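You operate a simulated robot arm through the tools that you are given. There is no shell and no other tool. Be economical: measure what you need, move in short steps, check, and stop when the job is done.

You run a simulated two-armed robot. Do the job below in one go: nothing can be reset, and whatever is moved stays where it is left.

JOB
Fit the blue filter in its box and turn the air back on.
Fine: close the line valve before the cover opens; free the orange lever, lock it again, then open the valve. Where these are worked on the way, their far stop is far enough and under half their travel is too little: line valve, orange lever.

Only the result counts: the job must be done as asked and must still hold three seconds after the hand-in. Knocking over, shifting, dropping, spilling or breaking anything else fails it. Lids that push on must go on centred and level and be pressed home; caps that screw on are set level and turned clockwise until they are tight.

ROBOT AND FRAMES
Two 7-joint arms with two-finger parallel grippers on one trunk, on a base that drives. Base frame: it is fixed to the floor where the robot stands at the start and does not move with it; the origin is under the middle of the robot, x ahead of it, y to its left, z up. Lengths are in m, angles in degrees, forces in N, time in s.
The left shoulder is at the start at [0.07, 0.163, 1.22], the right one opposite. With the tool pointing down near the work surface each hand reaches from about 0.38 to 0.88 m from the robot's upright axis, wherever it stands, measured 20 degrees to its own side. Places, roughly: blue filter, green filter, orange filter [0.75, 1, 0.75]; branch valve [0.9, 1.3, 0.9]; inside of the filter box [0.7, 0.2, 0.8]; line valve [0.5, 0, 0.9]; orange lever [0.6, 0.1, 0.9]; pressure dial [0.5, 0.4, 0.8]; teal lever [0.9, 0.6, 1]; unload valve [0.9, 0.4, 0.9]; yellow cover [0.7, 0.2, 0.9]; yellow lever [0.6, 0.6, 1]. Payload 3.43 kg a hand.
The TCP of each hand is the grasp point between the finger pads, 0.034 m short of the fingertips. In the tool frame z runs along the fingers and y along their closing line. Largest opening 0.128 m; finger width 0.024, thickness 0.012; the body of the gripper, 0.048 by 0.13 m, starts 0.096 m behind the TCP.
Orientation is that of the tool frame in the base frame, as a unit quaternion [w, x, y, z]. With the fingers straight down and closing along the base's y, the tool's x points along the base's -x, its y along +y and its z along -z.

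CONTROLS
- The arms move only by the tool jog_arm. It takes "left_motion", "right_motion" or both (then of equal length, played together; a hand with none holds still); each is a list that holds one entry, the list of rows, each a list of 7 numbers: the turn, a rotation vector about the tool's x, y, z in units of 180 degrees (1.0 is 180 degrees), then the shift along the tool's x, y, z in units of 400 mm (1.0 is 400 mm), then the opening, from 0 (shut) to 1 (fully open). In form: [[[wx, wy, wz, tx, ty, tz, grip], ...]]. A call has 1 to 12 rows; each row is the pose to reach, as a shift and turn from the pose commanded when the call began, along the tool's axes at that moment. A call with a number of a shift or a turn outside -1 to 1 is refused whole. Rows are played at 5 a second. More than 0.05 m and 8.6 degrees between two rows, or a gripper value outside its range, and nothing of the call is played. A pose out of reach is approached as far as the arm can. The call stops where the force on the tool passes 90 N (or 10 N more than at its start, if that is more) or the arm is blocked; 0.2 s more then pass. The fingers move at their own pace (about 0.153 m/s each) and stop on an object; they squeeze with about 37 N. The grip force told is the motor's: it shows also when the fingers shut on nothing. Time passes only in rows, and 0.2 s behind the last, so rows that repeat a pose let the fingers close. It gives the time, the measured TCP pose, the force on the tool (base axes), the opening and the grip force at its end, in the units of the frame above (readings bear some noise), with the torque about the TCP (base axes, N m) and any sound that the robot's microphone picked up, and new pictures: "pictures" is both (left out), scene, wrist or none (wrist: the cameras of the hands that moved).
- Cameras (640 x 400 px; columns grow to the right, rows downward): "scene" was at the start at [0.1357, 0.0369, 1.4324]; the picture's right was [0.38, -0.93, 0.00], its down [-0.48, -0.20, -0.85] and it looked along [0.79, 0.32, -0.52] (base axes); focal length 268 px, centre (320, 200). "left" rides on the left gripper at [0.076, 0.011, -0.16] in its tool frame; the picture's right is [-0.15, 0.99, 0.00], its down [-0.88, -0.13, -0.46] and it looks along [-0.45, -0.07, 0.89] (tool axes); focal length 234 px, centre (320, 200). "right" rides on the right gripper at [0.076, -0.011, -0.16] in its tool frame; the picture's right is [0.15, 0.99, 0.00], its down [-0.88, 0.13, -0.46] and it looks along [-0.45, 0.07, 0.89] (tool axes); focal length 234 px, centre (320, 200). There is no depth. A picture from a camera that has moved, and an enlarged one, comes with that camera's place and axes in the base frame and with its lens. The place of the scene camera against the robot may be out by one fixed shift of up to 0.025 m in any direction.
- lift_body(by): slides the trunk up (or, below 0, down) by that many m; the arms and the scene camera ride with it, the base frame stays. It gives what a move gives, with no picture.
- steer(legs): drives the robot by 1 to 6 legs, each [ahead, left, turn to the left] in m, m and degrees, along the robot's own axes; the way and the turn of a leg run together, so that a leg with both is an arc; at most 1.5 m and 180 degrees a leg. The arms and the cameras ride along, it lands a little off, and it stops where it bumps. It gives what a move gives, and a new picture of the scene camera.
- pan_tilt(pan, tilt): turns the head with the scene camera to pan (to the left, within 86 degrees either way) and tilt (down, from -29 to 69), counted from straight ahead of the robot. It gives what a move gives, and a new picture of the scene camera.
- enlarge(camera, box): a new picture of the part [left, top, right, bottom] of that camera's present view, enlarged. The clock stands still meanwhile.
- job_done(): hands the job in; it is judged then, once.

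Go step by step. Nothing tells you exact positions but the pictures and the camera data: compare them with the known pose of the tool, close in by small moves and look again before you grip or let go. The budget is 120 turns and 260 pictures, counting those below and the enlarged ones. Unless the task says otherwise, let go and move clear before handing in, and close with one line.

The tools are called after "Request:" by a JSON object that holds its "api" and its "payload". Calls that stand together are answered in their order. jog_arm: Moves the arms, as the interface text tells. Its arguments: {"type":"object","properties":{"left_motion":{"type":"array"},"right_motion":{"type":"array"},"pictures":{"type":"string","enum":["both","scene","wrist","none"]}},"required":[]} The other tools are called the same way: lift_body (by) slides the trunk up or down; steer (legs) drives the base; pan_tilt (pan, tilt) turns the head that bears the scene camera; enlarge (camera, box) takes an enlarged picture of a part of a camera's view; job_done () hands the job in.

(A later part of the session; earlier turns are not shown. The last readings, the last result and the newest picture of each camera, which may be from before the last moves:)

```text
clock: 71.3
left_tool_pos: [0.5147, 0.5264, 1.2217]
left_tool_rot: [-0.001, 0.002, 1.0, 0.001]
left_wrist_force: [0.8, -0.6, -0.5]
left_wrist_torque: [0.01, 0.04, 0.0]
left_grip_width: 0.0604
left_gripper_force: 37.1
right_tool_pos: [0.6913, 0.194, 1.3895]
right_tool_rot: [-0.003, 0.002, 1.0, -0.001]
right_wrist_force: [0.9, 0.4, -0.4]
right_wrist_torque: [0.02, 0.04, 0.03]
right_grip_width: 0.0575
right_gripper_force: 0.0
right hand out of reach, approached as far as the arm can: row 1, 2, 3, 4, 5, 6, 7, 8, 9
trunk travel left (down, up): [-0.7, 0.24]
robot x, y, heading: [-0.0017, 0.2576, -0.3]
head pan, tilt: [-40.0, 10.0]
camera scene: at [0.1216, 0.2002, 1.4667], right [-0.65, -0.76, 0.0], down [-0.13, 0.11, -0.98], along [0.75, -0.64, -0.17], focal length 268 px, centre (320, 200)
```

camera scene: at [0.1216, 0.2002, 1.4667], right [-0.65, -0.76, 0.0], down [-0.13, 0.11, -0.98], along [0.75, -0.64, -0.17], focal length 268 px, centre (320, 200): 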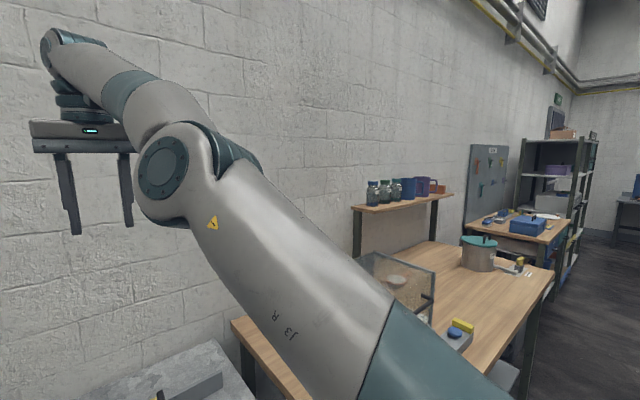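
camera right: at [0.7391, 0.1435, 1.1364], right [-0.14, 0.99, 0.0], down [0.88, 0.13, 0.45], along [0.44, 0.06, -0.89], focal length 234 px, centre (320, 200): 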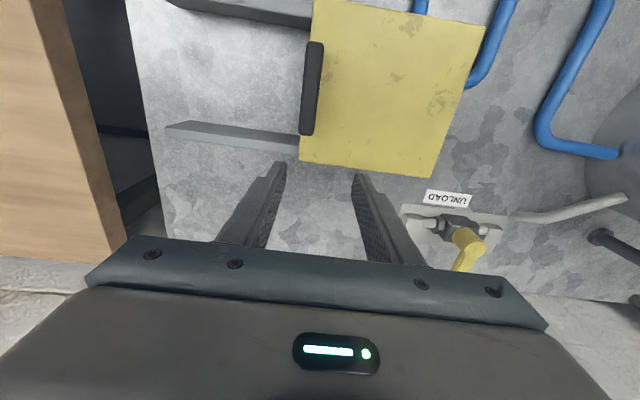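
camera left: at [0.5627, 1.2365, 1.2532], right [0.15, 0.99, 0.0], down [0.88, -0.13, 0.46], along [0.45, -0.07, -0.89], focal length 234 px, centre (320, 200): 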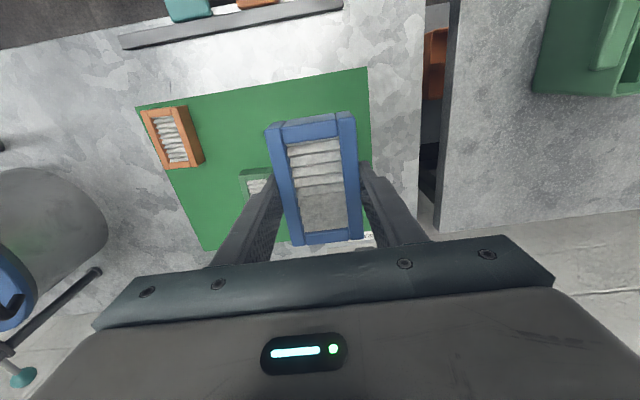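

Request:
{"api": "jog_arm", "payload": {"right_motion": [[[0, 0, 0, 0, -0.03, 0.1, 0.45], [0, 0, 0, 0, -0.06, 0.2, 0.45], [0, 0, 0, 0, -0.09, 0.3, 0.45], [0, 0, 0, 0, -0.12, 0.4, 0.45], [0, 0, 0, 0, -0.15, 0.5, 0.45], [0, 0, 0, 0, -0.18, 0.6, 0.45], [0, 0, 0, 0, -0.21, 0.7, 0.45], [0, 0, 0, 0, -0.24, 0.8, 0.45], [0, 0, 0, 0, -0.24, 0.9, 0.45], [0, 0, 0, 0, -0.24, 0.9, 0.45]]], "pictures": "scene"}}

```text
clock: 73.5
left_tool_pos: [0.5135, 0.5272, 1.2216]
left_tool_rot: [0.001, 0.003, 1.0, 0.0]
left_wrist_force: [-1.0, -0.5, -0.7]
left_wrist_torque: [0.01, 0.01, -0.04]
left_grip_width: 0.0607
left_gripper_force: 37.0
right_tool_pos: [0.6802, 0.1027, 1.0321]
right_tool_rot: [-0.004, 0.001, 1.0, -0.002]
right_wrist_force: [-0.1, 0.2, -0.8]
right_wrist_torque: [0.02, 0.0, -0.01]
right_grip_width: 0.0576
right_gripper_force: 0.1
trunk travel left (down, up): [-0.7, 0.24]
robot x, y, heading: [-0.0008, 0.2568, -0.1]
head pan, tilt: [-40.0, 10.0]
camera scene: at [0.1195, 0.2001, 1.467], right [-0.65, -0.76, 0.0], down [-0.13, 0.11, -0.98], along [0.75, -0.64, -0.17], focal length 268 px, centre (320, 200)
```

scene: 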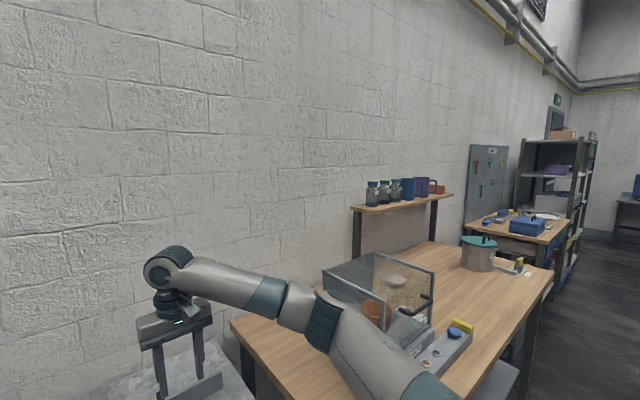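

The right arm has recovered. Approaching the cover handle again at low height.

Request:
{"api": "jog_arm", "payload": {"right_motion": [[[0, 0, 0, -0.09, 0.04, 0, 0.45], [0, 0, 0, -0.18, 0.08, 0.04, 0.45], [0, 0, 0, -0.19, 0.09, 0.13, 0.45], [0, 0, 0, -0.19, 0.09, 0.19, 0.45], [0, 0, 0, -0.19, 0.09, 0.19, 0.45]]], "pictures": "wrist"}}

Request:
{"api": "pan_tilt", "payload": {"pan": 0, "tilt": 55}}

Request:
{"api": "enlarge", "payload": {"camera": "right", "box": [220, 60, 420, 230]}}

```text
clock: 74.7
left_tool_pos: [0.5138, 0.5263, 1.2215]
left_tool_rot: [0.001, 0.001, 1.0, -0.001]
left_wrist_force: [0.1, 0.5, -0.2]
left_wrist_torque: [0.0, 0.0, 0.0]
left_grip_width: 0.0607
left_gripper_force: 37.3
right_tool_pos: [0.7603, 0.1409, 0.9594]
right_tool_rot: [-0.003, 0.003, 1.0, -0.002]
right_wrist_force: [0.4, 0.0, -0.5]
right_wrist_torque: [0.0, -0.04, -0.01]
right_grip_width: 0.0575
right_gripper_force: 0.1
trunk travel left (down, up): [-0.7, 0.24]
robot x, y, heading: [0.0002, 0.2538, -0.3]
head pan, tilt: [-40.0, 10.0]
camera right: at [0.6852, 0.1288, 1.1191], right [-0.14, 0.99, 0.0], down [0.88, 0.13, 0.45], along [0.44, 0.06, -0.89], focal length 234 px, centre (320, 200)
```

right: 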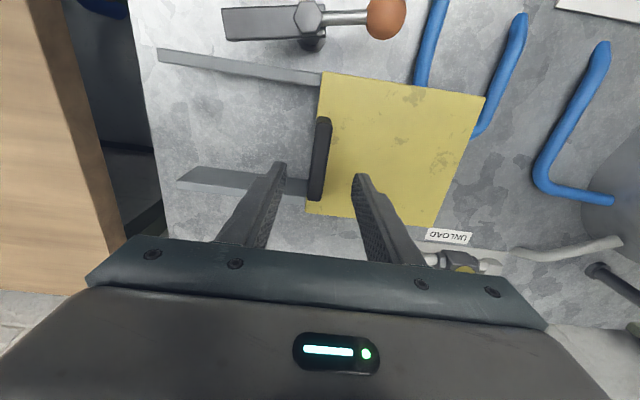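

```text
clock: 75.8
left_tool_pos: [0.5142, 0.5262, 1.2218]
left_tool_rot: [0.001, 0.002, 1.0, 0.001]
left_wrist_force: [0.1, 0.0, -1.6]
left_wrist_torque: [0.0, 0.01, -0.01]
left_grip_width: 0.0606
left_gripper_force: 36.7
right_tool_pos: [0.7597, 0.1398, 0.9601]
right_tool_rot: [-0.004, 0.002, 1.0, 0.0]
right_wrist_force: [-0.6, 0.5, -0.3]
right_wrist_torque: [-0.03, -0.02, 0.0]
right_grip_width: 0.0575
right_gripper_force: 0.1
trunk travel left (down, up): [-0.7, 0.24]
robot x, y, heading: [-0.0036, 0.2613, -0.2]
head pan, tilt: [0.0, 55.0]
camera scene: at [0.1211, 0.2596, 1.3986], right [0.0, -1.0, 0.0], down [-0.82, 0.0, -0.57], along [0.57, 0.0, -0.82], focal length 268 px, centre (320, 200)
```

scene: 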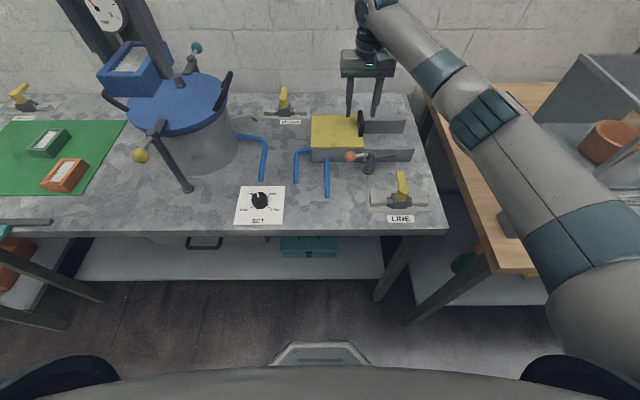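

```text
2.35 times, centred on (320, 145) of right
camera zoom: at [0.6854, 0.1283, 1.1191], right [-0.14, 0.99, 0.0], down [0.88, 0.13, 0.45], along [0.44, 0.06, -0.89], focal length 551 px, centre (320, 329)
```

zoom: 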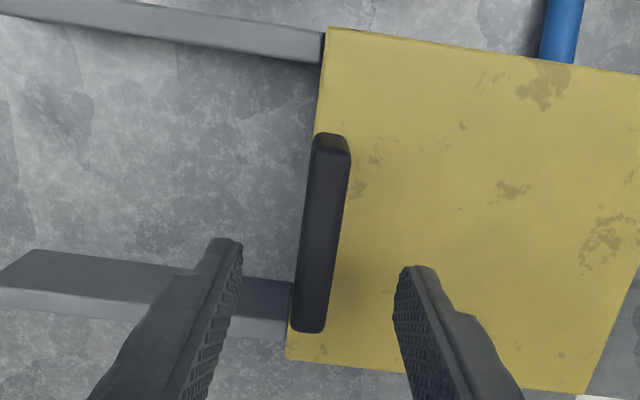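

Request:
{"api": "jog_arm", "payload": {"right_motion": [[[0, 0, 0, 0.02, -0.006, 0.04, 0.45], [0, 0, 0, 0.02, -0.006, 0.08, 0.45], [0, 0, 0, 0.02, -0.006, 0.08, 0.1], [0, 0, 0, 0.02, -0.006, 0.08, 0.0], [0, 0, 0, 0.02, -0.006, 0.08, 0.0], [0, 0, 0, 0.02, -0.006, 0.08, 0.0]]], "pictures": "wrist"}}

```text
clock: 77.2
left_tool_pos: [0.5134, 0.5263, 1.2223]
left_tool_rot: [0.001, 0.001, 1.0, 0.0]
left_wrist_force: [-0.4, 0.5, -1.3]
left_wrist_torque: [-0.01, 0.02, -0.02]
left_grip_width: 0.0607
left_gripper_force: 37.3
right_tool_pos: [0.751, 0.1353, 0.9273]
right_tool_rot: [-0.005, 0.002, 1.0, -0.001]
right_wrist_force: [-0.8, 2.9, -2.0]
right_wrist_torque: [0.53, -0.02, 0.59]
right_grip_width: 0.0137
right_gripper_force: 44.9
trunk travel left (down, up): [-0.7, 0.24]
robot x, y, heading: [-0.0036, 0.2575, -0.3]
head pan, tilt: [0.0, 55.0]
camera right: at [0.677, 0.1248, 1.0866], right [-0.14, 0.99, 0.0], down [0.88, 0.13, 0.45], along [0.44, 0.06, -0.89], focal length 234 px, centre (320, 200)
```

right: 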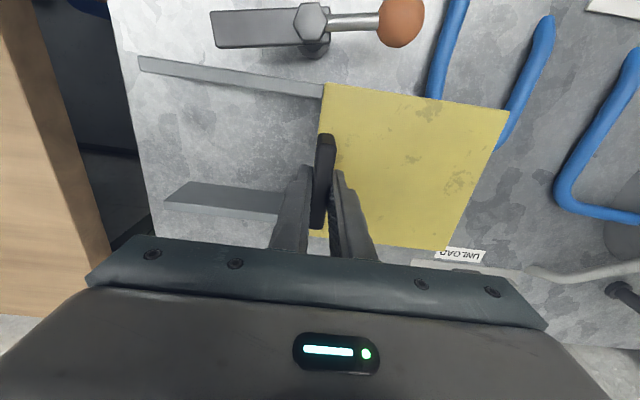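

Request:
{"api": "jog_arm", "payload": {"right_motion": [[[0, 0, 0, 0, -0.05, 0, 0], [0, 0, 0, 0, -0.1, 0, 0], [0, 0, 0, 0, -0.15, 0, 0], [0, 0, 0, 0, -0.2, 0, 0], [0, 0, 0, 0, -0.25, 0, 0], [0, 0, 0, 0, -0.3, 0, 0], [0, 0, 0, 0, -0.35, 0, 0], [0, 0, 0, 0, -0.37, 0, 0]]], "pictures": "scene"}}

Request:
{"api": "enlarge", "payload": {"camera": "scene", "box": [280, 80, 440, 200]}}

```text
clock: 79.0
left_tool_pos: [0.5152, 0.5298, 1.2208]
left_tool_rot: [0.0, 0.002, 1.0, 0.0]
left_wrist_force: [-0.4, 0.4, 0.4]
left_wrist_torque: [-0.05, 0.0, 0.0]
left_grip_width: 0.0605
left_gripper_force: 37.1
right_tool_pos: [0.751, -0.0079, 0.9272]
right_tool_rot: [-0.004, 0.0, 1.0, -0.001]
right_wrist_force: [5.4, 15.8, -5.3]
right_wrist_torque: [0.84, -1.53, 0.27]
right_grip_width: 0.0135
right_gripper_force: 44.7
trunk travel left (down, up): [-0.7, 0.24]
robot x, y, heading: [-0.0084, 0.2596, -0.2]
head pan, tilt: [0.0, 55.0]
camera scene: at [0.1225, 0.263, 1.3983], right [0.0, -1.0, 0.0], down [-0.82, 0.0, -0.57], along [0.57, 0.0, -0.82], focal length 268 px, centre (320, 200)
```

scene: 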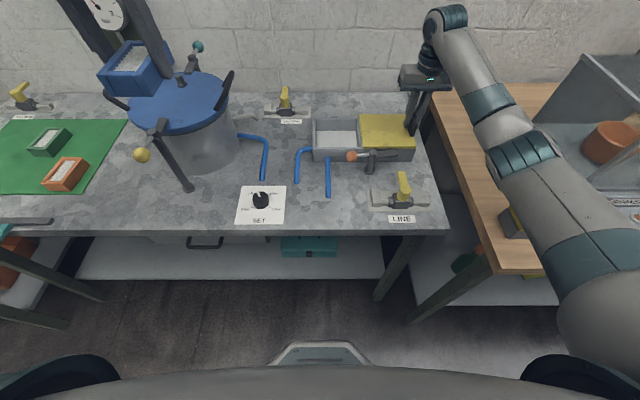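

```text
3.33 times, centred on (360, 140) of scene
camera zoom: at [0.1225, 0.263, 1.3983], right [0.0, -1.0, 0.0], down [-0.82, 0.0, -0.57], along [0.57, 0.0, -0.82], focal length 892 px, centre (187, 400)
```

zoom: 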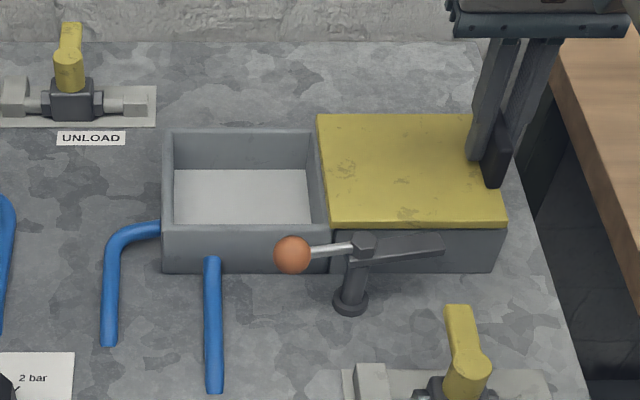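

Request:
{"api": "enlarge", "payload": {"camera": "left", "box": [230, 90, 400, 260]}}

```text
2.35 times, centred on (315, 175) of left
camera zoom: at [0.4391, 0.5415, 1.3786], right [0.15, 0.99, 0.0], down [0.88, -0.13, 0.46], along [0.45, -0.07, -0.89], focal length 551 px, centre (332, 259)
```

zoom: 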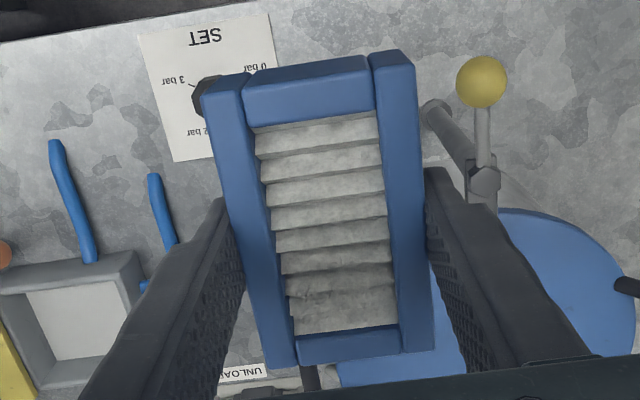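

Box is open and held. Now the left hand carries the filter over the box.

Request:
{"api": "jog_arm", "payload": {"left_motion": [[[0, 0, 0, -0.03, -0.09, 0.0, 0.2], [0, 0, 0, -0.06, -0.18, 0.0, 0.2], [0, 0, 0, -0.09, -0.27, 0.0, 0.2], [0, 0, 0, -0.12, -0.36, 0.02, 0.2], [0, 0, 0, -0.18, -0.45, 0.05, 0.2], [0, 0, 0, -0.25, -0.53, 0.09, 0.2], [0, 0, 0, -0.32, -0.6, 0.13, 0.2], [0, 0, 0, -0.4, -0.67, 0.18, 0.2], [0, 0, 0, -0.48, -0.73, 0.23, 0.2], [0, 0, 0, -0.55, -0.78, 0.28, 0.2], [0, 0, 0, -0.59, -0.8, 0.35, 0.2]]]}}

Request:
{"api": "enlarge", "payload": {"camera": "left", "box": [200, 60, 440, 260]}}

```text
clock: 81.4
left_tool_pos: [0.6068, 0.4261, 1.1059]
left_tool_rot: [0.001, 0.001, 1.0, -0.002]
left_wrist_force: [-0.4, -0.6, 0.1]
left_wrist_torque: [-0.01, 0.03, 0.01]
left_grip_width: 0.0605
left_gripper_force: 37.2
left hand out of reach, approached as far as the arm can: row 4, 5, 6, 7, 8, 9, 10, 11
right_tool_pos: [0.7515, -0.0089, 0.9264]
right_tool_rot: [-0.006, 0.001, 1.0, -0.001]
right_wrist_force: [3.3, 27.5, -8.3]
right_wrist_torque: [0.86, -0.38, 0.34]
right_grip_width: 0.0137
right_gripper_force: 44.7
trunk travel left (down, up): [-0.7, 0.24]
robot x, y, heading: [-0.0004, 0.2558, -0.1]
head pan, tilt: [0.0, 55.0]
camera scene: at [0.1227, 0.2636, 1.3983], right [0.0, -1.0, 0.0], down [-0.82, 0.0, -0.57], along [0.57, 0.0, -0.82], focal length 268 px, centre (320, 200)
camera left: at [0.5304, 0.4392, 1.2637], right [0.15, 0.99, -0.01], down [0.88, -0.13, 0.46], along [0.45, -0.07, -0.89], focal length 234 px, centre (320, 200)
```

scene: 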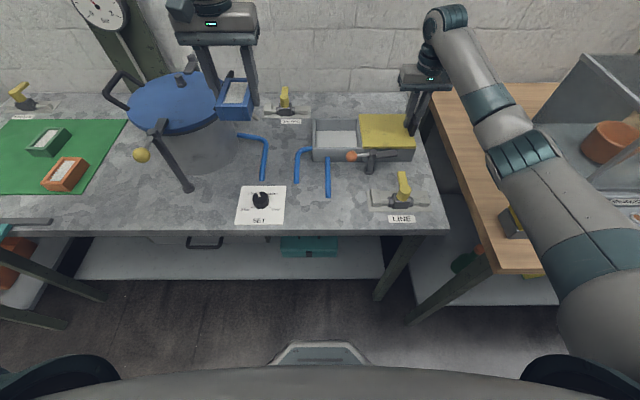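
left: 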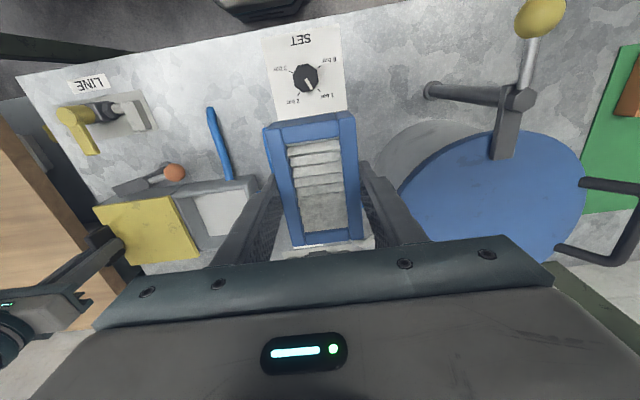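

```text
2.00 times, centred on (320, 160) of left
camera zoom: at [0.5304, 0.4392, 1.2637], right [0.15, 0.99, -0.01], down [0.88, -0.13, 0.46], along [0.45, -0.07, -0.89], focal length 468 px, centre (320, 280)
```

zoom: 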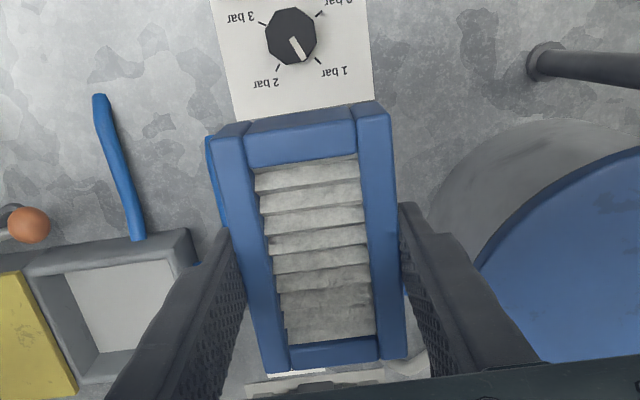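

Request:
{"api": "pan_tilt", "payload": {"pan": 35, "tilt": 10}}

```text
clock: 82.6
left_tool_pos: [0.6061, 0.4276, 1.1056]
left_tool_rot: [0.001, 0.002, 1.0, -0.003]
left_wrist_force: [-0.6, 0.2, 0.0]
left_wrist_torque: [-0.05, -0.01, 0.01]
left_grip_width: 0.0607
left_gripper_force: 37.0
right_tool_pos: [0.7508, -0.0093, 0.9275]
right_tool_rot: [-0.005, 0.001, 1.0, -0.001]
right_wrist_force: [2.3, 27.4, -10.2]
right_wrist_torque: [0.97, -0.53, 0.33]
right_grip_width: 0.0136
right_gripper_force: 46.0
trunk travel left (down, up): [-0.7, 0.24]
robot x, y, heading: [-0.0029, 0.2598, -0.3]
head pan, tilt: [35.0, 10.0]
camera scene: at [0.1271, 0.3169, 1.4665], right [0.57, -0.82, 0.0], down [-0.14, -0.1, -0.98], along [0.81, 0.56, -0.18], focal length 268 px, centre (320, 200)
```

scene: 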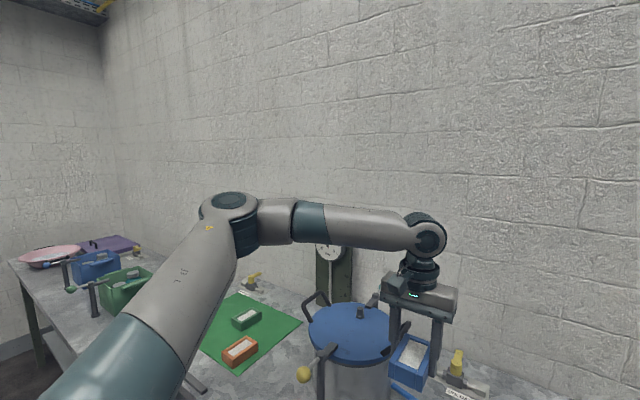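

The left arm can't reach inward here. I'll let the cover close gently, release, and find a better stance (lower trunk) before reopening.

Request:
{"api": "jog_arm", "payload": {"right_motion": [[[0, 0, 0, 0, 0.05, 0, 0], [0, 0, 0, 0, 0.1, 0, 0], [0, 0, 0, 0, 0.15, 0, 0], [0, 0, 0, 0, 0.2, 0, 0], [0, 0, 0, 0, 0.25, 0, 0], [0, 0, 0, 0, 0.3, 0, 0], [0, 0, 0, 0, 0.35, 0, 0], [0, 0, 0, 0, 0.355, 0, 0.2], [0, 0, 0, 0, 0.355, 0, 0.45], [0, 0, 0, 0, 0.355, -0.1, 0.45], [0, 0, 0, 0, 0.355, -0.2, 0.45], [0, 0, 0, 0.05, 0.3, -0.25, 0.45]]], "pictures": "none"}}

```text
clock: 85.2
left_tool_pos: [0.6031, 0.4209, 1.1088]
left_tool_rot: [0.003, 0.002, 1.0, -0.001]
left_wrist_force: [-0.4, -0.3, -0.4]
left_wrist_torque: [0.01, -0.05, 0.03]
left_grip_width: 0.061
left_gripper_force: 36.5
right_tool_pos: [0.7299, 0.104, 1.0298]
right_tool_rot: [-0.004, 0.001, 1.0, -0.001]
right_wrist_force: [-0.8, 0.2, 0.1]
right_wrist_torque: [0.04, -0.01, 0.0]
right_grip_width: 0.0576
right_gripper_force: 0.0
trunk travel left (down, up): [-0.7, 0.24]
robot x, y, heading: [-0.0042, 0.2579, 0.1]
head pan, tilt: [35.0, 10.0]
```

Request:
{"api": "jog_arm", "payload": {"left_motion": [[[0, 0, 0, 0.05, 0.08, -0.06, 0.2], [0, 0, 0, 0.1, 0.16, -0.12, 0.2], [0, 0, 0, 0.16, 0.24, -0.18, 0.2], [0, 0, 0, 0.22, 0.32, -0.24, 0.2], [0, 0, 0, 0.28, 0.4, -0.3, 0.2], [0, 0, 0, 0.34, 0.48, -0.36, 0.2], [0, 0, 0, 0.4, 0.55, -0.42, 0.2], [0, 0, 0, 0.43, 0.58, -0.42, 0.2]]], "pictures": "none"}}

```text
clock: 87.0
left_tool_pos: [0.409, 0.666, 1.2897]
left_tool_rot: [0.001, 0.002, 1.0, 0.0]
left_wrist_force: [-1.0, 0.5, -0.9]
left_wrist_torque: [0.0, 0.03, -0.02]
left_grip_width: 0.0606
left_gripper_force: 36.6
right_tool_pos: [0.7318, 0.1054, 1.0301]
right_tool_rot: [-0.005, 0.002, 1.0, 0.0]
right_wrist_force: [0.1, -0.1, -0.4]
right_wrist_torque: [-0.01, 0.01, -0.02]
right_grip_width: 0.0578
right_gripper_force: 0.0
trunk travel left (down, up): [-0.7, 0.24]
robot x, y, heading: [-0.0038, 0.2588, -0.1]
head pan, tilt: [35.0, 10.0]
```

Request:
{"api": "jog_arm", "payload": {"right_motion": [[[0, 0, 0, 0.06, -0.05, -0.06, 0.45], [0, 0, 0, 0.12, -0.1, -0.12, 0.45], [0, 0, 0, 0.18, -0.15, -0.18, 0.45], [0, 0, 0, 0.24, -0.2, -0.24, 0.45], [0, 0, 0, 0.3, -0.25, -0.3, 0.45], [0, 0, 0, 0.34, -0.28, -0.34, 0.45]]], "pictures": "none"}}

Request:
{"api": "steer", "payload": {"legs": [[0, -0.15, 0]]}}

Request:
{"api": "lift_body", "payload": {"by": -0.13}}

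Request:
{"api": "pan_tilt", "payload": {"pan": 0, "tilt": 50}}

```text
clock: 88.4
left_tool_pos: [0.4096, 0.6648, 1.2906]
left_tool_rot: [0.001, 0.002, 1.0, 0.001]
left_wrist_force: [-0.3, 0.2, -0.3]
left_wrist_torque: [-0.01, -0.04, 0.0]
left_grip_width: 0.0606
left_gripper_force: 37.1
right_tool_pos: [0.5959, -0.0032, 1.1654]
right_tool_rot: [-0.004, 0.002, 1.0, 0.0]
right_wrist_force: [0.4, 0.8, 1.3]
right_wrist_torque: [-0.02, 0.01, 0.01]
right_grip_width: 0.0577
right_gripper_force: 0.0
trunk travel left (down, up): [-0.7, 0.24]
robot x, y, heading: [-0.0059, 0.2576, -0.4]
head pan, tilt: [35.0, 10.0]
```

```text
clock: 89.7
left_tool_pos: [0.4084, 0.5162, 1.2896]
left_tool_rot: [0.0, 0.002, 1.0, -0.001]
left_wrist_force: [0.1, -0.2, 0.0]
left_wrist_torque: [0.0, 0.01, 0.01]
left_grip_width: 0.0607
left_gripper_force: 36.7
right_tool_pos: [0.5964, -0.1503, 1.1654]
right_tool_rot: [-0.004, 0.002, 1.0, -0.002]
right_wrist_force: [0.0, -0.5, -0.1]
right_wrist_torque: [-0.04, 0.03, 0.01]
right_grip_width: 0.0578
right_gripper_force: 0.1
trunk travel left (down, up): [-0.7, 0.24]
robot x, y, heading: [-0.0041, 0.1091, -0.1]
head pan, tilt: [35.0, 10.0]
camera scene: at [0.1247, 0.1652, 1.4668], right [0.57, -0.82, 0.0], down [-0.14, -0.1, -0.98], along [0.81, 0.56, -0.17], focal length 268 px, centre (320, 200)
```

scene: 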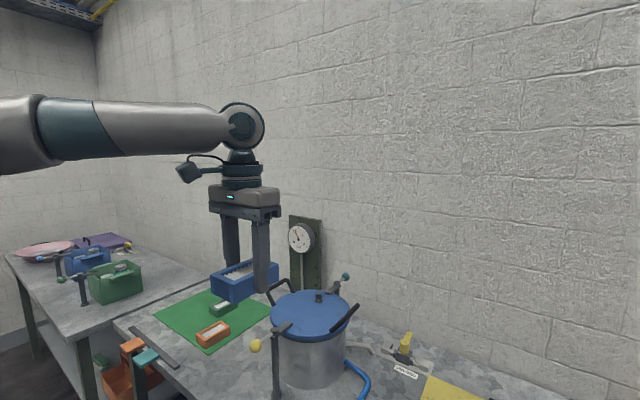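

```text
clock: 91.3
left_tool_pos: [0.4047, 0.5176, 1.1605]
left_tool_rot: [0.003, 0.002, 1.0, 0.0]
left_wrist_force: [0.2, 1.2, -0.8]
left_wrist_torque: [0.01, -0.05, 0.0]
left_grip_width: 0.0604
left_gripper_force: 37.1
right_tool_pos: [0.5924, -0.1515, 1.0383]
right_tool_rot: [0.0, 0.002, 1.0, -0.002]
right_wrist_force: [-0.4, 1.0, 0.0]
right_wrist_torque: [0.01, 0.0, -0.02]
right_grip_width: 0.0577
right_gripper_force: 0.1
trunk travel left (down, up): [-0.57, 0.37]
robot x, y, heading: [-0.0038, 0.1062, -0.2]
head pan, tilt: [35.0, 10.0]
```

```text
clock: 92.4
left_tool_pos: [0.4041, 0.5174, 1.1608]
left_tool_rot: [0.002, 0.002, 1.0, -0.001]
left_wrist_force: [-0.8, 0.0, -1.1]
left_wrist_torque: [0.03, 0.0, 0.02]
left_grip_width: 0.0608
left_gripper_force: 36.5
right_tool_pos: [0.5926, -0.152, 1.0371]
right_tool_rot: [-0.001, 0.002, 1.0, -0.002]
right_wrist_force: [-0.1, 0.6, -0.6]
right_wrist_torque: [0.0, -0.01, 0.04]
right_grip_width: 0.0576
right_gripper_force: 0.0
trunk travel left (down, up): [-0.57, 0.37]
robot x, y, heading: [-0.0051, 0.1067, -0.3]
head pan, tilt: [0.0, 50.0]
camera scene: at [0.1204, 0.1127, 1.2758], right [0.0, -1.0, 0.0], down [-0.76, 0.0, -0.65], along [0.65, 0.0, -0.76], focal length 268 px, centre (320, 200)
```

scene: 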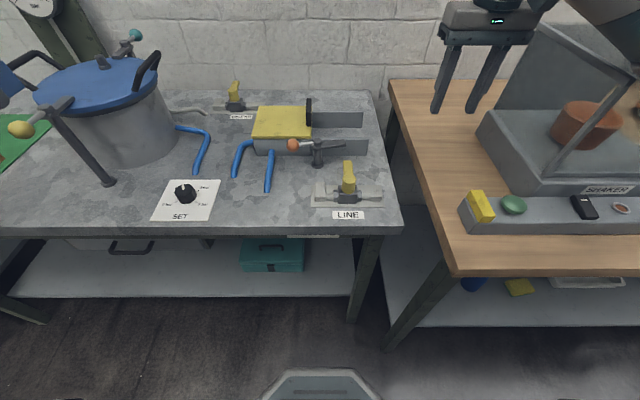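

Request:
{"api": "jog_arm", "payload": {"left_motion": [[[0, 0, 0, -0.02, -0.11, 0, 0.2], [0, 0, 0, -0.05, -0.21, 0, 0.2], [0, 0, 0, -0.1, -0.31, 0, 0.2], [0, 0, 0, -0.17, -0.4, 0, 0.2], [0, 0, 0, -0.25, -0.47, 0, 0.2], [0, 0, 0, -0.34, -0.53, 0, 0.2], [0, 0, 0, -0.43, -0.59, 0.0, 0.2], [0, 0, 0, -0.53, -0.65, 0.02, 0.2], [0, 0, 0, -0.62, -0.7, 0.05, 0.2], [0, 0, 0, -0.71, -0.74, 0.1, 0.2], [0, 0, 0, -0.79, -0.77, 0.17, 0.2], [0, 0, 0, -0.86, -0.775, 0.25, 0.2]]]}}

```text
clock: 95.0
left_tool_pos: [0.6195, 0.3298, 1.1351]
left_tool_rot: [0.004, 0.002, 1.0, -0.001]
left_wrist_force: [-0.5, -0.7, -0.9]
left_wrist_torque: [0.0, 0.01, -0.03]
left_grip_width: 0.0605
left_gripper_force: 37.5
left hand out of reach, approached as far as the arm can: row 7, 8, 9, 10, 11, 12
right_tool_pos: [0.5916, -0.1515, 1.0379]
right_tool_rot: [-0.002, 0.002, 1.0, -0.003]
right_wrist_force: [-0.4, -0.9, -0.6]
right_wrist_torque: [0.01, -0.01, 0.01]
right_grip_width: 0.0577
right_gripper_force: 0.0
trunk travel left (down, up): [-0.57, 0.37]
robot x, y, heading: [-0.005, 0.1093, -0.1]
head pan, tilt: [0.0, 50.0]
camera scene: at [0.1191, 0.1128, 1.2756], right [0.0, -1.0, 0.0], down [-0.76, 0.0, -0.65], along [0.65, 0.0, -0.76], focal length 268 px, centre (320, 200)
camera left: at [0.5425, 0.3421, 1.2925], right [0.15, 0.99, 0.0], down [0.88, -0.13, 0.46], along [0.46, -0.07, -0.89], focal length 234 px, centre (320, 200)
```

scene: 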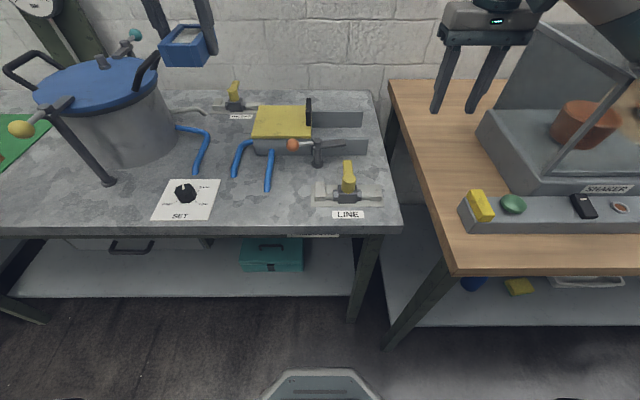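
left: 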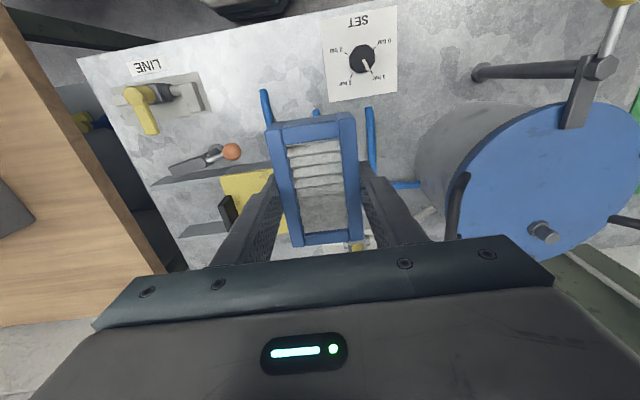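

Request:
{"api": "lift_body", "payload": {"by": 0.13}}

Request:
{"api": "jog_arm", "payload": {"left_motion": [[[0, 0, 0, 0.08, 0.03, 0, 0.2], [0, 0, 0, 0.16, 0.06, 0, 0.2], [0, 0, 0, 0.24, 0.06, 0, 0.2], [0, 0, 0, 0.32, 0.06, 0.05, 0.2], [0, 0, 0, 0.35, 0.06, 0.15, 0.2], [0, 0, 0, 0.35, 0.06, 0.25, 0.2], [0, 0, 0, 0.33, 0.06, 0.35, 0.2], [0, 0, 0, 0.3, 0.06, 0.45, 0.2], [0, 0, 0, 0.27, 0.06, 0.55, 0.2], [0, 0, 0, 0.24, 0.06, 0.65, 0.2], [0, 0, 0, 0.2, 0.06, 0.72, 0.2]]]}}

```text
clock: 96.6
left_tool_pos: [0.6252, 0.3287, 1.2621]
left_tool_rot: [0.001, 0.002, 1.0, 0.0]
left_wrist_force: [0.0, -0.3, -0.5]
left_wrist_torque: [0.03, 0.01, 0.0]
left_grip_width: 0.0609
left_gripper_force: 37.2
right_tool_pos: [0.5971, -0.1526, 1.1645]
right_tool_rot: [-0.004, 0.002, 1.0, -0.001]
right_wrist_force: [-0.1, -1.1, 0.3]
right_wrist_torque: [-0.03, 0.01, -0.01]
right_grip_width: 0.0573
right_gripper_force: 0.0
trunk travel left (down, up): [-0.7, 0.24]
robot x, y, heading: [-0.0052, 0.1062, -0.1]
head pan, tilt: [0.0, 50.0]
```

```text
clock: 99.0
left_tool_pos: [0.5465, 0.3529, 0.9701]
left_tool_rot: [0.0, 0.001, 1.0, 0.0]
left_wrist_force: [-0.5, 0.8, -0.6]
left_wrist_torque: [0.04, 0.01, 0.01]
left_grip_width: 0.0607
left_gripper_force: 37.1
right_tool_pos: [0.5998, -0.1532, 1.1641]
right_tool_rot: [-0.004, 0.001, 1.0, -0.001]
right_wrist_force: [0.2, -0.5, 0.4]
right_wrist_torque: [0.0, 0.03, -0.01]
right_grip_width: 0.0573
right_gripper_force: 0.1
trunk travel left (down, up): [-0.7, 0.24]
robot x, y, heading: [-0.005, 0.1065, -0.3]
head pan, tilt: [0.0, 50.0]
camera scene: at [0.127, 0.1098, 1.4049], right [0.0, -1.0, 0.0], down [-0.77, 0.0, -0.64], along [0.64, 0.0, -0.77], focal length 268 px, centre (320, 200)
camera left: at [0.4702, 0.3651, 1.1288], right [0.15, 0.99, 0.0], down [0.88, -0.13, 0.46], along [0.45, -0.07, -0.89], focal length 234 px, centre (320, 200)
```

scene: 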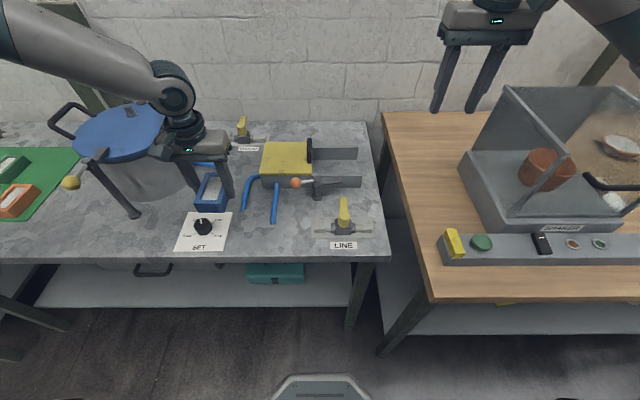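
left: 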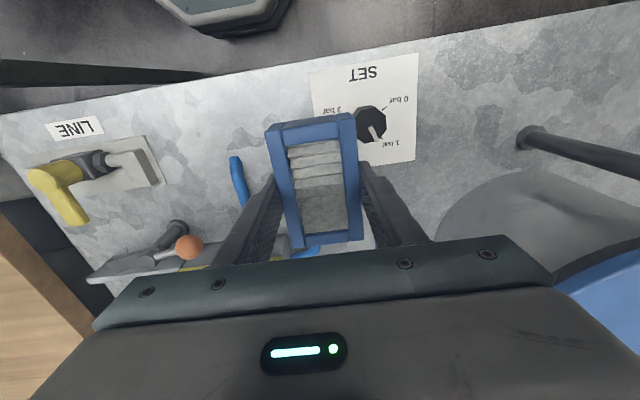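

Request:
{"api": "jog_arm", "payload": {"left_motion": [[[0, 0, 0, 0.0, -0.06, -0.03, 0.2], [0, 0, 0, -0.05, -0.13, -0.05, 0.2], [0, 0, 0, -0.11, -0.2, -0.06, 0.2], [0, 0, 0, -0.18, -0.26, -0.06, 0.2], [0, 0, 0, -0.26, -0.3, -0.06, 0.2], [0, 0, 0, -0.35, -0.33, -0.06, 0.2], [0, 0, 0, -0.43, -0.35, -0.06, 0.2], [0, 0, 0, -0.51, -0.36, -0.06, 0.2]]]}}

```text
clock: 100.8
left_tool_pos: [0.6347, 0.3111, 1.0363]
left_tool_rot: [0.001, 0.002, 1.0, 0.0]
left_wrist_force: [0.9, -0.4, -0.1]
left_wrist_torque: [0.01, -0.02, 0.02]
left_grip_width: 0.0607
left_gripper_force: 37.4
left hand out of reach, approached as far as the arm can: row 3, 4, 5, 6, 7, 8
right_tool_pos: [0.5967, -0.1536, 1.1639]
right_tool_rot: [-0.005, 0.002, 1.0, -0.001]
right_wrist_force: [-0.7, 0.3, -0.6]
right_wrist_torque: [0.0, -0.03, 0.01]
right_grip_width: 0.0579
right_gripper_force: 0.0
trunk travel left (down, up): [-0.7, 0.24]
robot x, y, heading: [-0.0012, 0.1065, -0.2]
head pan, tilt: [0.0, 50.0]
camera scene: at [0.1257, 0.1096, 1.405], right [0.0, -1.0, 0.0], down [-0.77, 0.0, -0.64], along [0.64, 0.0, -0.77], focal length 268 px, centre (320, 200)
camera left: at [0.559, 0.3232, 1.1933], right [0.15, 0.99, 0.0], down [0.88, -0.13, 0.46], along [0.45, -0.07, -0.89], focal length 234 px, centre (320, 200)
```

scene: 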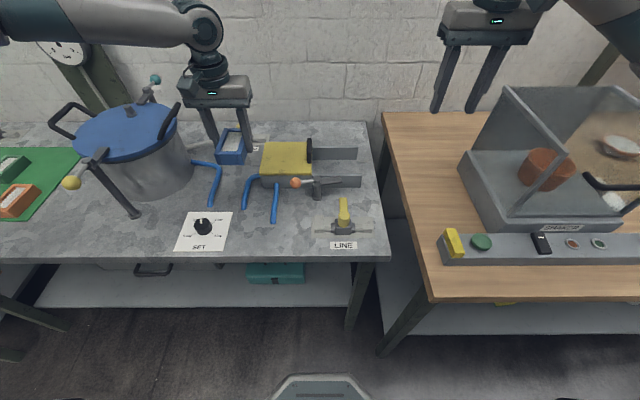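
left: 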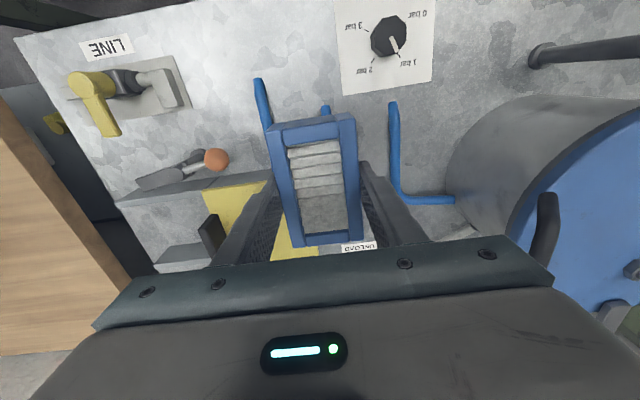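

Request:
{"api": "jog_arm", "payload": {"left_motion": [[[0, 0, 0, 0.02, 0.04, -0.1, 0.2], [0, 0, 0, 0.02, 0.1, -0.2, 0.2], [0, 0, 0, 0.0, 0.16, -0.3, 0.2], [0, 0, 0, -0.05, 0.2, -0.38, 0.2], [0, 0, 0, -0.13, 0.2, -0.41, 0.2], [0, 0, 0, -0.22, 0.2, -0.41, 0.2], [0, 0, 0, -0.31, 0.2, -0.41, 0.2], [0, 0, 0, -0.4, 0.2, -0.41, 0.2], [0, 0, 0, -0.45, 0.2, -0.41, 0.2]]], "pictures": "scene"}}

```text
clock: 102.8
left_tool_pos: [0.7217, 0.424, 1.1862]
left_tool_rot: [0.002, 0.003, 1.0, 0.0]
left_wrist_force: [-0.7, 0.7, -0.6]
left_wrist_torque: [0.01, -0.04, 0.0]
left_grip_width: 0.0607
left_gripper_force: 36.6
left hand out of reach, approached as far as the arm can: row 6, 7, 8, 9
right_tool_pos: [0.5962, -0.1537, 1.1656]
right_tool_rot: [-0.004, 0.002, 1.0, -0.001]
right_wrist_force: [0.2, -0.1, -0.2]
right_wrist_torque: [0.02, 0.01, -0.01]
right_grip_width: 0.0577
right_gripper_force: 0.0
trunk travel left (down, up): [-0.7, 0.24]
robot x, y, heading: [-0.0036, 0.1085, -0.3]
head pan, tilt: [0.0, 50.0]
camera scene: at [0.125, 0.1098, 1.4051], right [0.0, -1.0, 0.0], down [-0.77, 0.0, -0.64], along [0.64, 0.0, -0.77], focal length 268 px, centre (320, 200)
```

scene: 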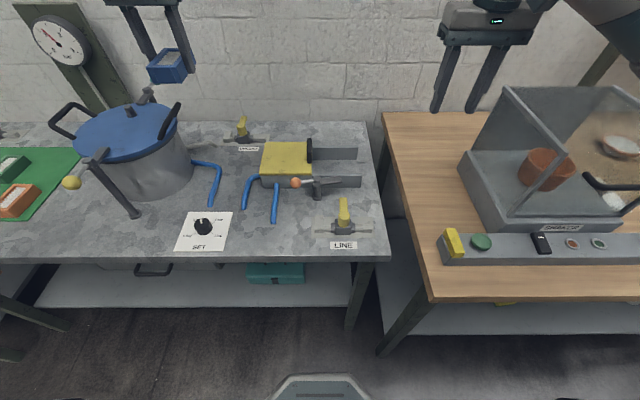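

Request:
{"api": "pan_tilt", "payload": {"pan": 40, "tilt": 0}}

```text
clock: 104.0
left_tool_pos: [0.7221, 0.4245, 1.186]
left_tool_rot: [0.001, 0.002, 1.0, 0.0]
left_wrist_force: [-0.6, -0.2, -0.4]
left_wrist_torque: [0.01, -0.01, -0.02]
left_grip_width: 0.0607
left_gripper_force: 37.1
right_tool_pos: [0.5972, -0.1535, 1.1637]
right_tool_rot: [-0.004, 0.001, 1.0, -0.002]
right_wrist_force: [0.3, 0.1, -0.4]
right_wrist_torque: [0.01, -0.04, 0.02]
right_grip_width: 0.0576
right_gripper_force: 0.1
trunk travel left (down, up): [-0.7, 0.24]
robot x, y, heading: [-0.0025, 0.1073, -0.0]
head pan, tilt: [40.0, 0.0]
camera scene: at [0.1175, 0.1675, 1.4829], right [0.64, -0.77, 0.0], down [0.0, 0.0, -1.0], along [0.77, 0.64, 0.0], focal length 268 px, centre (320, 200)
```

scene: 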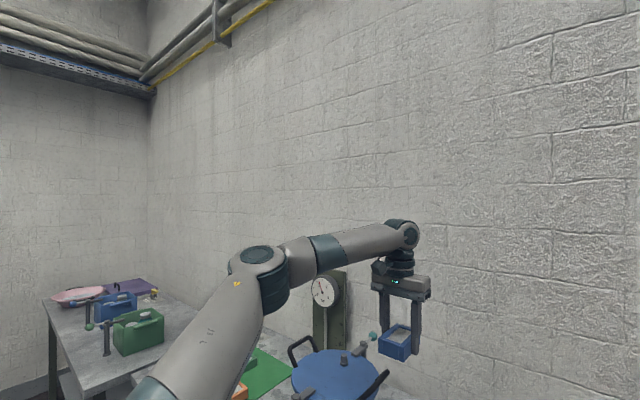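

Request:
{"api": "jog_arm", "payload": {"left_motion": [[[0, 0, 0, 0.1, -0.02, 0, 0.2], [0, 0, 0, 0.2, -0.05, 0, 0.2], [0, 0, 0, 0.3, -0.1, 0, 0.2], [0, 0, 0, 0.4, -0.15, 0.03, 0.2], [0, 0, 0, 0.45, -0.18, 0.11, 0.2], [0, 0, 0, 0.45, -0.18, 0.22, 0.2], [0, 0, 0, 0.45, -0.18, 0.33, 0.2], [0, 0, 0, 0.45, -0.18, 0.44, 0.2], [0, 0, 0, 0.45, -0.18, 0.54, 0.2], [0, 0, 0, 0.45, -0.18, 0.62, 0.2]]], "pictures": "none"}}

```text
clock: 106.2
left_tool_pos: [0.5352, 0.3541, 0.9375]
left_tool_rot: [0.001, 0.002, 1.0, 0.0]
left_wrist_force: [-0.1, 0.1, -1.1]
left_wrist_torque: [-0.01, -0.02, -0.01]
left_grip_width: 0.0608
left_gripper_force: 37.0
right_tool_pos: [0.5973, -0.1532, 1.1635]
right_tool_rot: [-0.004, 0.002, 1.0, -0.002]
right_wrist_force: [0.2, -0.2, -1.4]
right_wrist_torque: [0.0, 0.02, -0.02]
right_grip_width: 0.0577
right_gripper_force: 0.1
trunk travel left (down, up): [-0.7, 0.24]
robot x, y, heading: [-0.0013, 0.1081, -0.3]
head pan, tilt: [40.0, 0.0]
```

Request:
{"api": "jog_arm", "payload": {"left_motion": [[[0, 0, 0, -0.03, -0.07, -0.015, 0.2], [0, 0, 0, -0.06, -0.135, -0.02, 0.2], [0, 0, 0, -0.13, -0.2, -0.02, 0.2], [0, 0, 0, -0.21, -0.26, -0.02, 0.2], [0, 0, 0, -0.29, -0.285, -0.02, 0.2], [0, 0, 0, -0.37, -0.3, -0.02, 0.2], [0, 0, 0, -0.45, -0.335, -0.02, 0.2], [0, 0, 0, -0.54, -0.365, -0.02, 0.2]]], "pictures": "wrist"}}

Request:
{"api": "pan_tilt", "payload": {"pan": 20, "tilt": 30}}

```text
clock: 108.0
left_tool_pos: [0.6424, 0.3273, 1.0087]
left_tool_rot: [0.002, 0.003, 1.0, -0.002]
left_wrist_force: [-0.1, 0.0, 0.3]
left_wrist_torque: [-0.03, 0.02, 0.01]
left_grip_width: 0.0606
left_gripper_force: 37.5
left hand out of reach, approached as far as the arm can: row 3, 4, 5, 6, 7, 8
right_tool_pos: [0.5969, -0.1533, 1.165]
right_tool_rot: [-0.004, 0.001, 1.0, -0.001]
right_wrist_force: [-0.7, 0.9, -0.1]
right_wrist_torque: [-0.03, -0.02, 0.01]
right_grip_width: 0.0575
right_gripper_force: 0.2
trunk travel left (down, up): [-0.7, 0.24]
robot x, y, heading: [-0.0077, 0.1067, -0.4]
head pan, tilt: [40.0, 0.0]
camera left: at [0.5652, 0.3399, 1.1658], right [0.15, 0.99, 0.0], down [0.88, -0.13, 0.46], along [0.45, -0.07, -0.89], focal length 234 px, centre (320, 200)
```

left: 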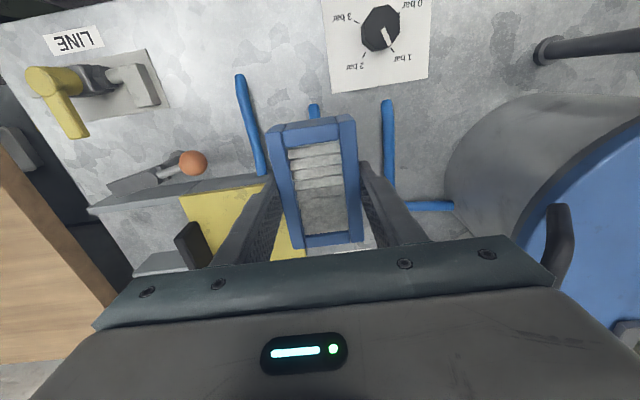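

```text
clock: 108.9
left_tool_pos: [0.6411, 0.3272, 1.0088]
left_tool_rot: [0.002, 0.001, 1.0, -0.001]
left_wrist_force: [0.1, 0.2, -0.4]
left_wrist_torque: [-0.01, 0.01, 0.0]
left_grip_width: 0.0605
left_gripper_force: 36.7
right_tool_pos: [0.5972, -0.1538, 1.1652]
right_tool_rot: [-0.004, 0.001, 1.0, 0.0]
right_wrist_force: [0.5, -0.4, 0.4]
right_wrist_torque: [0.0, 0.0, 0.02]
right_grip_width: 0.0576
right_gripper_force: 0.0
trunk travel left (down, up): [-0.7, 0.24]
robot x, y, heading: [-0.0038, 0.1098, -0.1]
head pan, tilt: [20.0, 30.0]
camera scene: at [0.1336, 0.1406, 1.4346], right [0.34, -0.94, 0.0], down [-0.47, -0.17, -0.87], along [0.81, 0.29, -0.5], focal length 268 px, centre (320, 200)
```

scene: 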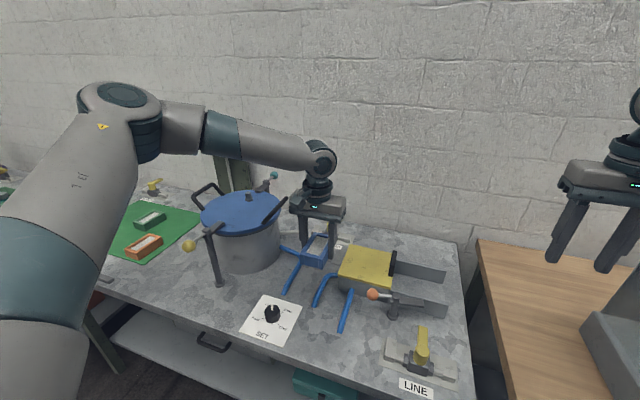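

The left arm's elbow is in a high configuration that blocks inward reach. I'll raise the hand, drive left to free space over the mat, and re-pose the arm by stretching it out.

Request:
{"api": "jog_arm", "payload": {"left_motion": [[[0, 0, 0, 0.05, 0.03, -0.1, 0.2], [0, 0, 0, 0.1, 0.06, -0.2, 0.2], [0, 0, 0, 0.15, 0.1, -0.3, 0.2], [0, 0, 0, 0.22, 0.15, -0.39, 0.2], [0, 0, 0, 0.28, 0.2, -0.47, 0.2], [0, 0, 0, 0.34, 0.25, -0.52, 0.2]]], "pictures": "none"}}

```text
clock: 110.3
left_tool_pos: [0.4993, 0.4156, 1.2127]
left_tool_rot: [0.001, 0.003, 1.0, -0.001]
left_wrist_force: [0.2, -0.5, -0.1]
left_wrist_torque: [-0.04, -0.01, 0.03]
left_grip_width: 0.0607
left_gripper_force: 36.5
right_tool_pos: [0.595, -0.152, 1.1659]
right_tool_rot: [-0.003, 0.002, 1.0, -0.001]
right_wrist_force: [-0.9, 0.7, 0.0]
right_wrist_torque: [0.01, -0.04, 0.0]
right_grip_width: 0.0577
right_gripper_force: 0.2
trunk travel left (down, up): [-0.7, 0.24]
robot x, y, heading: [-0.0072, 0.1084, -0.3]
head pan, tilt: [20.0, 30.0]
```

Request:
{"api": "steer", "payload": {"legs": [[0, 0.52, 0]]}}

Request:
{"api": "jog_arm", "payload": {"left_motion": [[[0, 0, 0, -0.08, 0.02, 0.04, 0.2], [0, 0, 0, -0.16, 0.04, 0.08, 0.2], [0, 0, 0, -0.25, 0.06, 0.12, 0.2], [0, 0, 0, -0.34, 0.08, 0.16, 0.2], [0, 0, 0, -0.43, 0.1, 0.2, 0.2], [0, 0, 0, -0.52, 0.12, 0.24, 0.2], [0, 0, 0, -0.61, 0.14, 0.28, 0.2], [0, 0, 0, -0.7, 0.16, 0.32, 0.2], [0, 0, 0, -0.78, 0.18, 0.36, 0.2], [0, 0, 0, -0.85, 0.2, 0.38, 0.2]]], "pictures": "scene"}}

```text
clock: 113.3
left_tool_pos: [0.4958, 0.9444, 1.2121]
left_tool_rot: [0.001, -0.004, 1.0, 0.0]
left_wrist_force: [-0.2, 1.0, -0.7]
left_wrist_torque: [0.01, -0.02, 0.03]
left_grip_width: 0.0608
left_gripper_force: 36.9
right_tool_pos: [0.5994, 0.3765, 1.1645]
right_tool_rot: [-0.005, -0.005, 1.0, -0.001]
right_wrist_force: [0.4, -0.2, 0.2]
right_wrist_torque: [-0.01, 0.01, 0.02]
right_grip_width: 0.0577
right_gripper_force: 0.0
trunk travel left (down, up): [-0.7, 0.24]
robot x, y, heading: [-0.0049, 0.6282, 0.5]
head pan, tilt: [20.0, 30.0]
camera scene: at [0.1318, 0.6642, 1.4346], right [0.35, -0.94, 0.0], down [-0.47, -0.17, -0.87], along [0.81, 0.3, -0.5], focal length 268 px, centre (320, 200)
```

scene: 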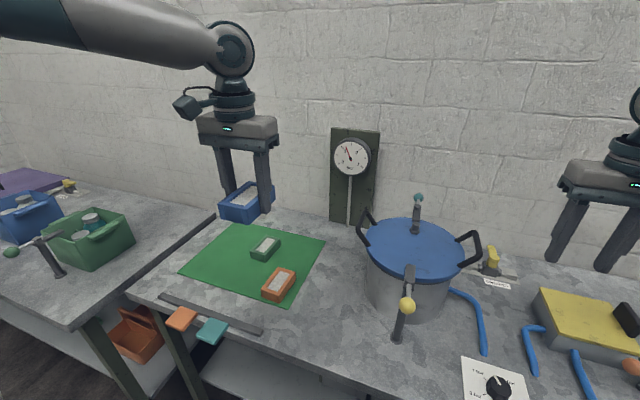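

```text
clock: 115.5
left_tool_pos: [0.7437, 1.0303, 1.0781]
left_tool_rot: [0.002, -0.003, 1.0, 0.0]
left_wrist_force: [0.5, -0.5, -0.5]
left_wrist_torque: [0.0, 0.0, 0.01]
left_grip_width: 0.0607
left_gripper_force: 36.9
left hand out of reach, approached as far as the arm can: row 8, 9, 10
right_tool_pos: [0.5981, 0.3767, 1.164]
right_tool_rot: [-0.004, -0.004, 1.0, 0.0]
right_wrist_force: [-0.3, -0.1, -0.2]
right_wrist_torque: [0.0, 0.01, 0.01]
right_grip_width: 0.0577
right_gripper_force: 0.0
trunk travel left (down, up): [-0.7, 0.24]
robot x, y, heading: [-0.0044, 0.6292, 0.5]
head pan, tilt: [20.0, 30.0]
camera scene: at [0.1325, 0.665, 1.4345], right [0.35, -0.94, 0.0], down [-0.47, -0.18, -0.87], along [0.81, 0.3, -0.5], focal length 268 px, centre (320, 200)
```

scene: 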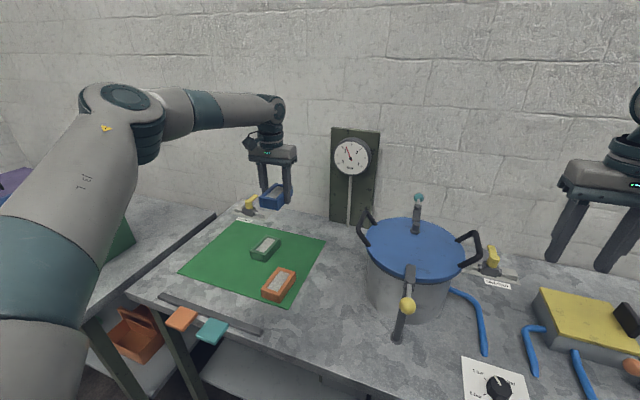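

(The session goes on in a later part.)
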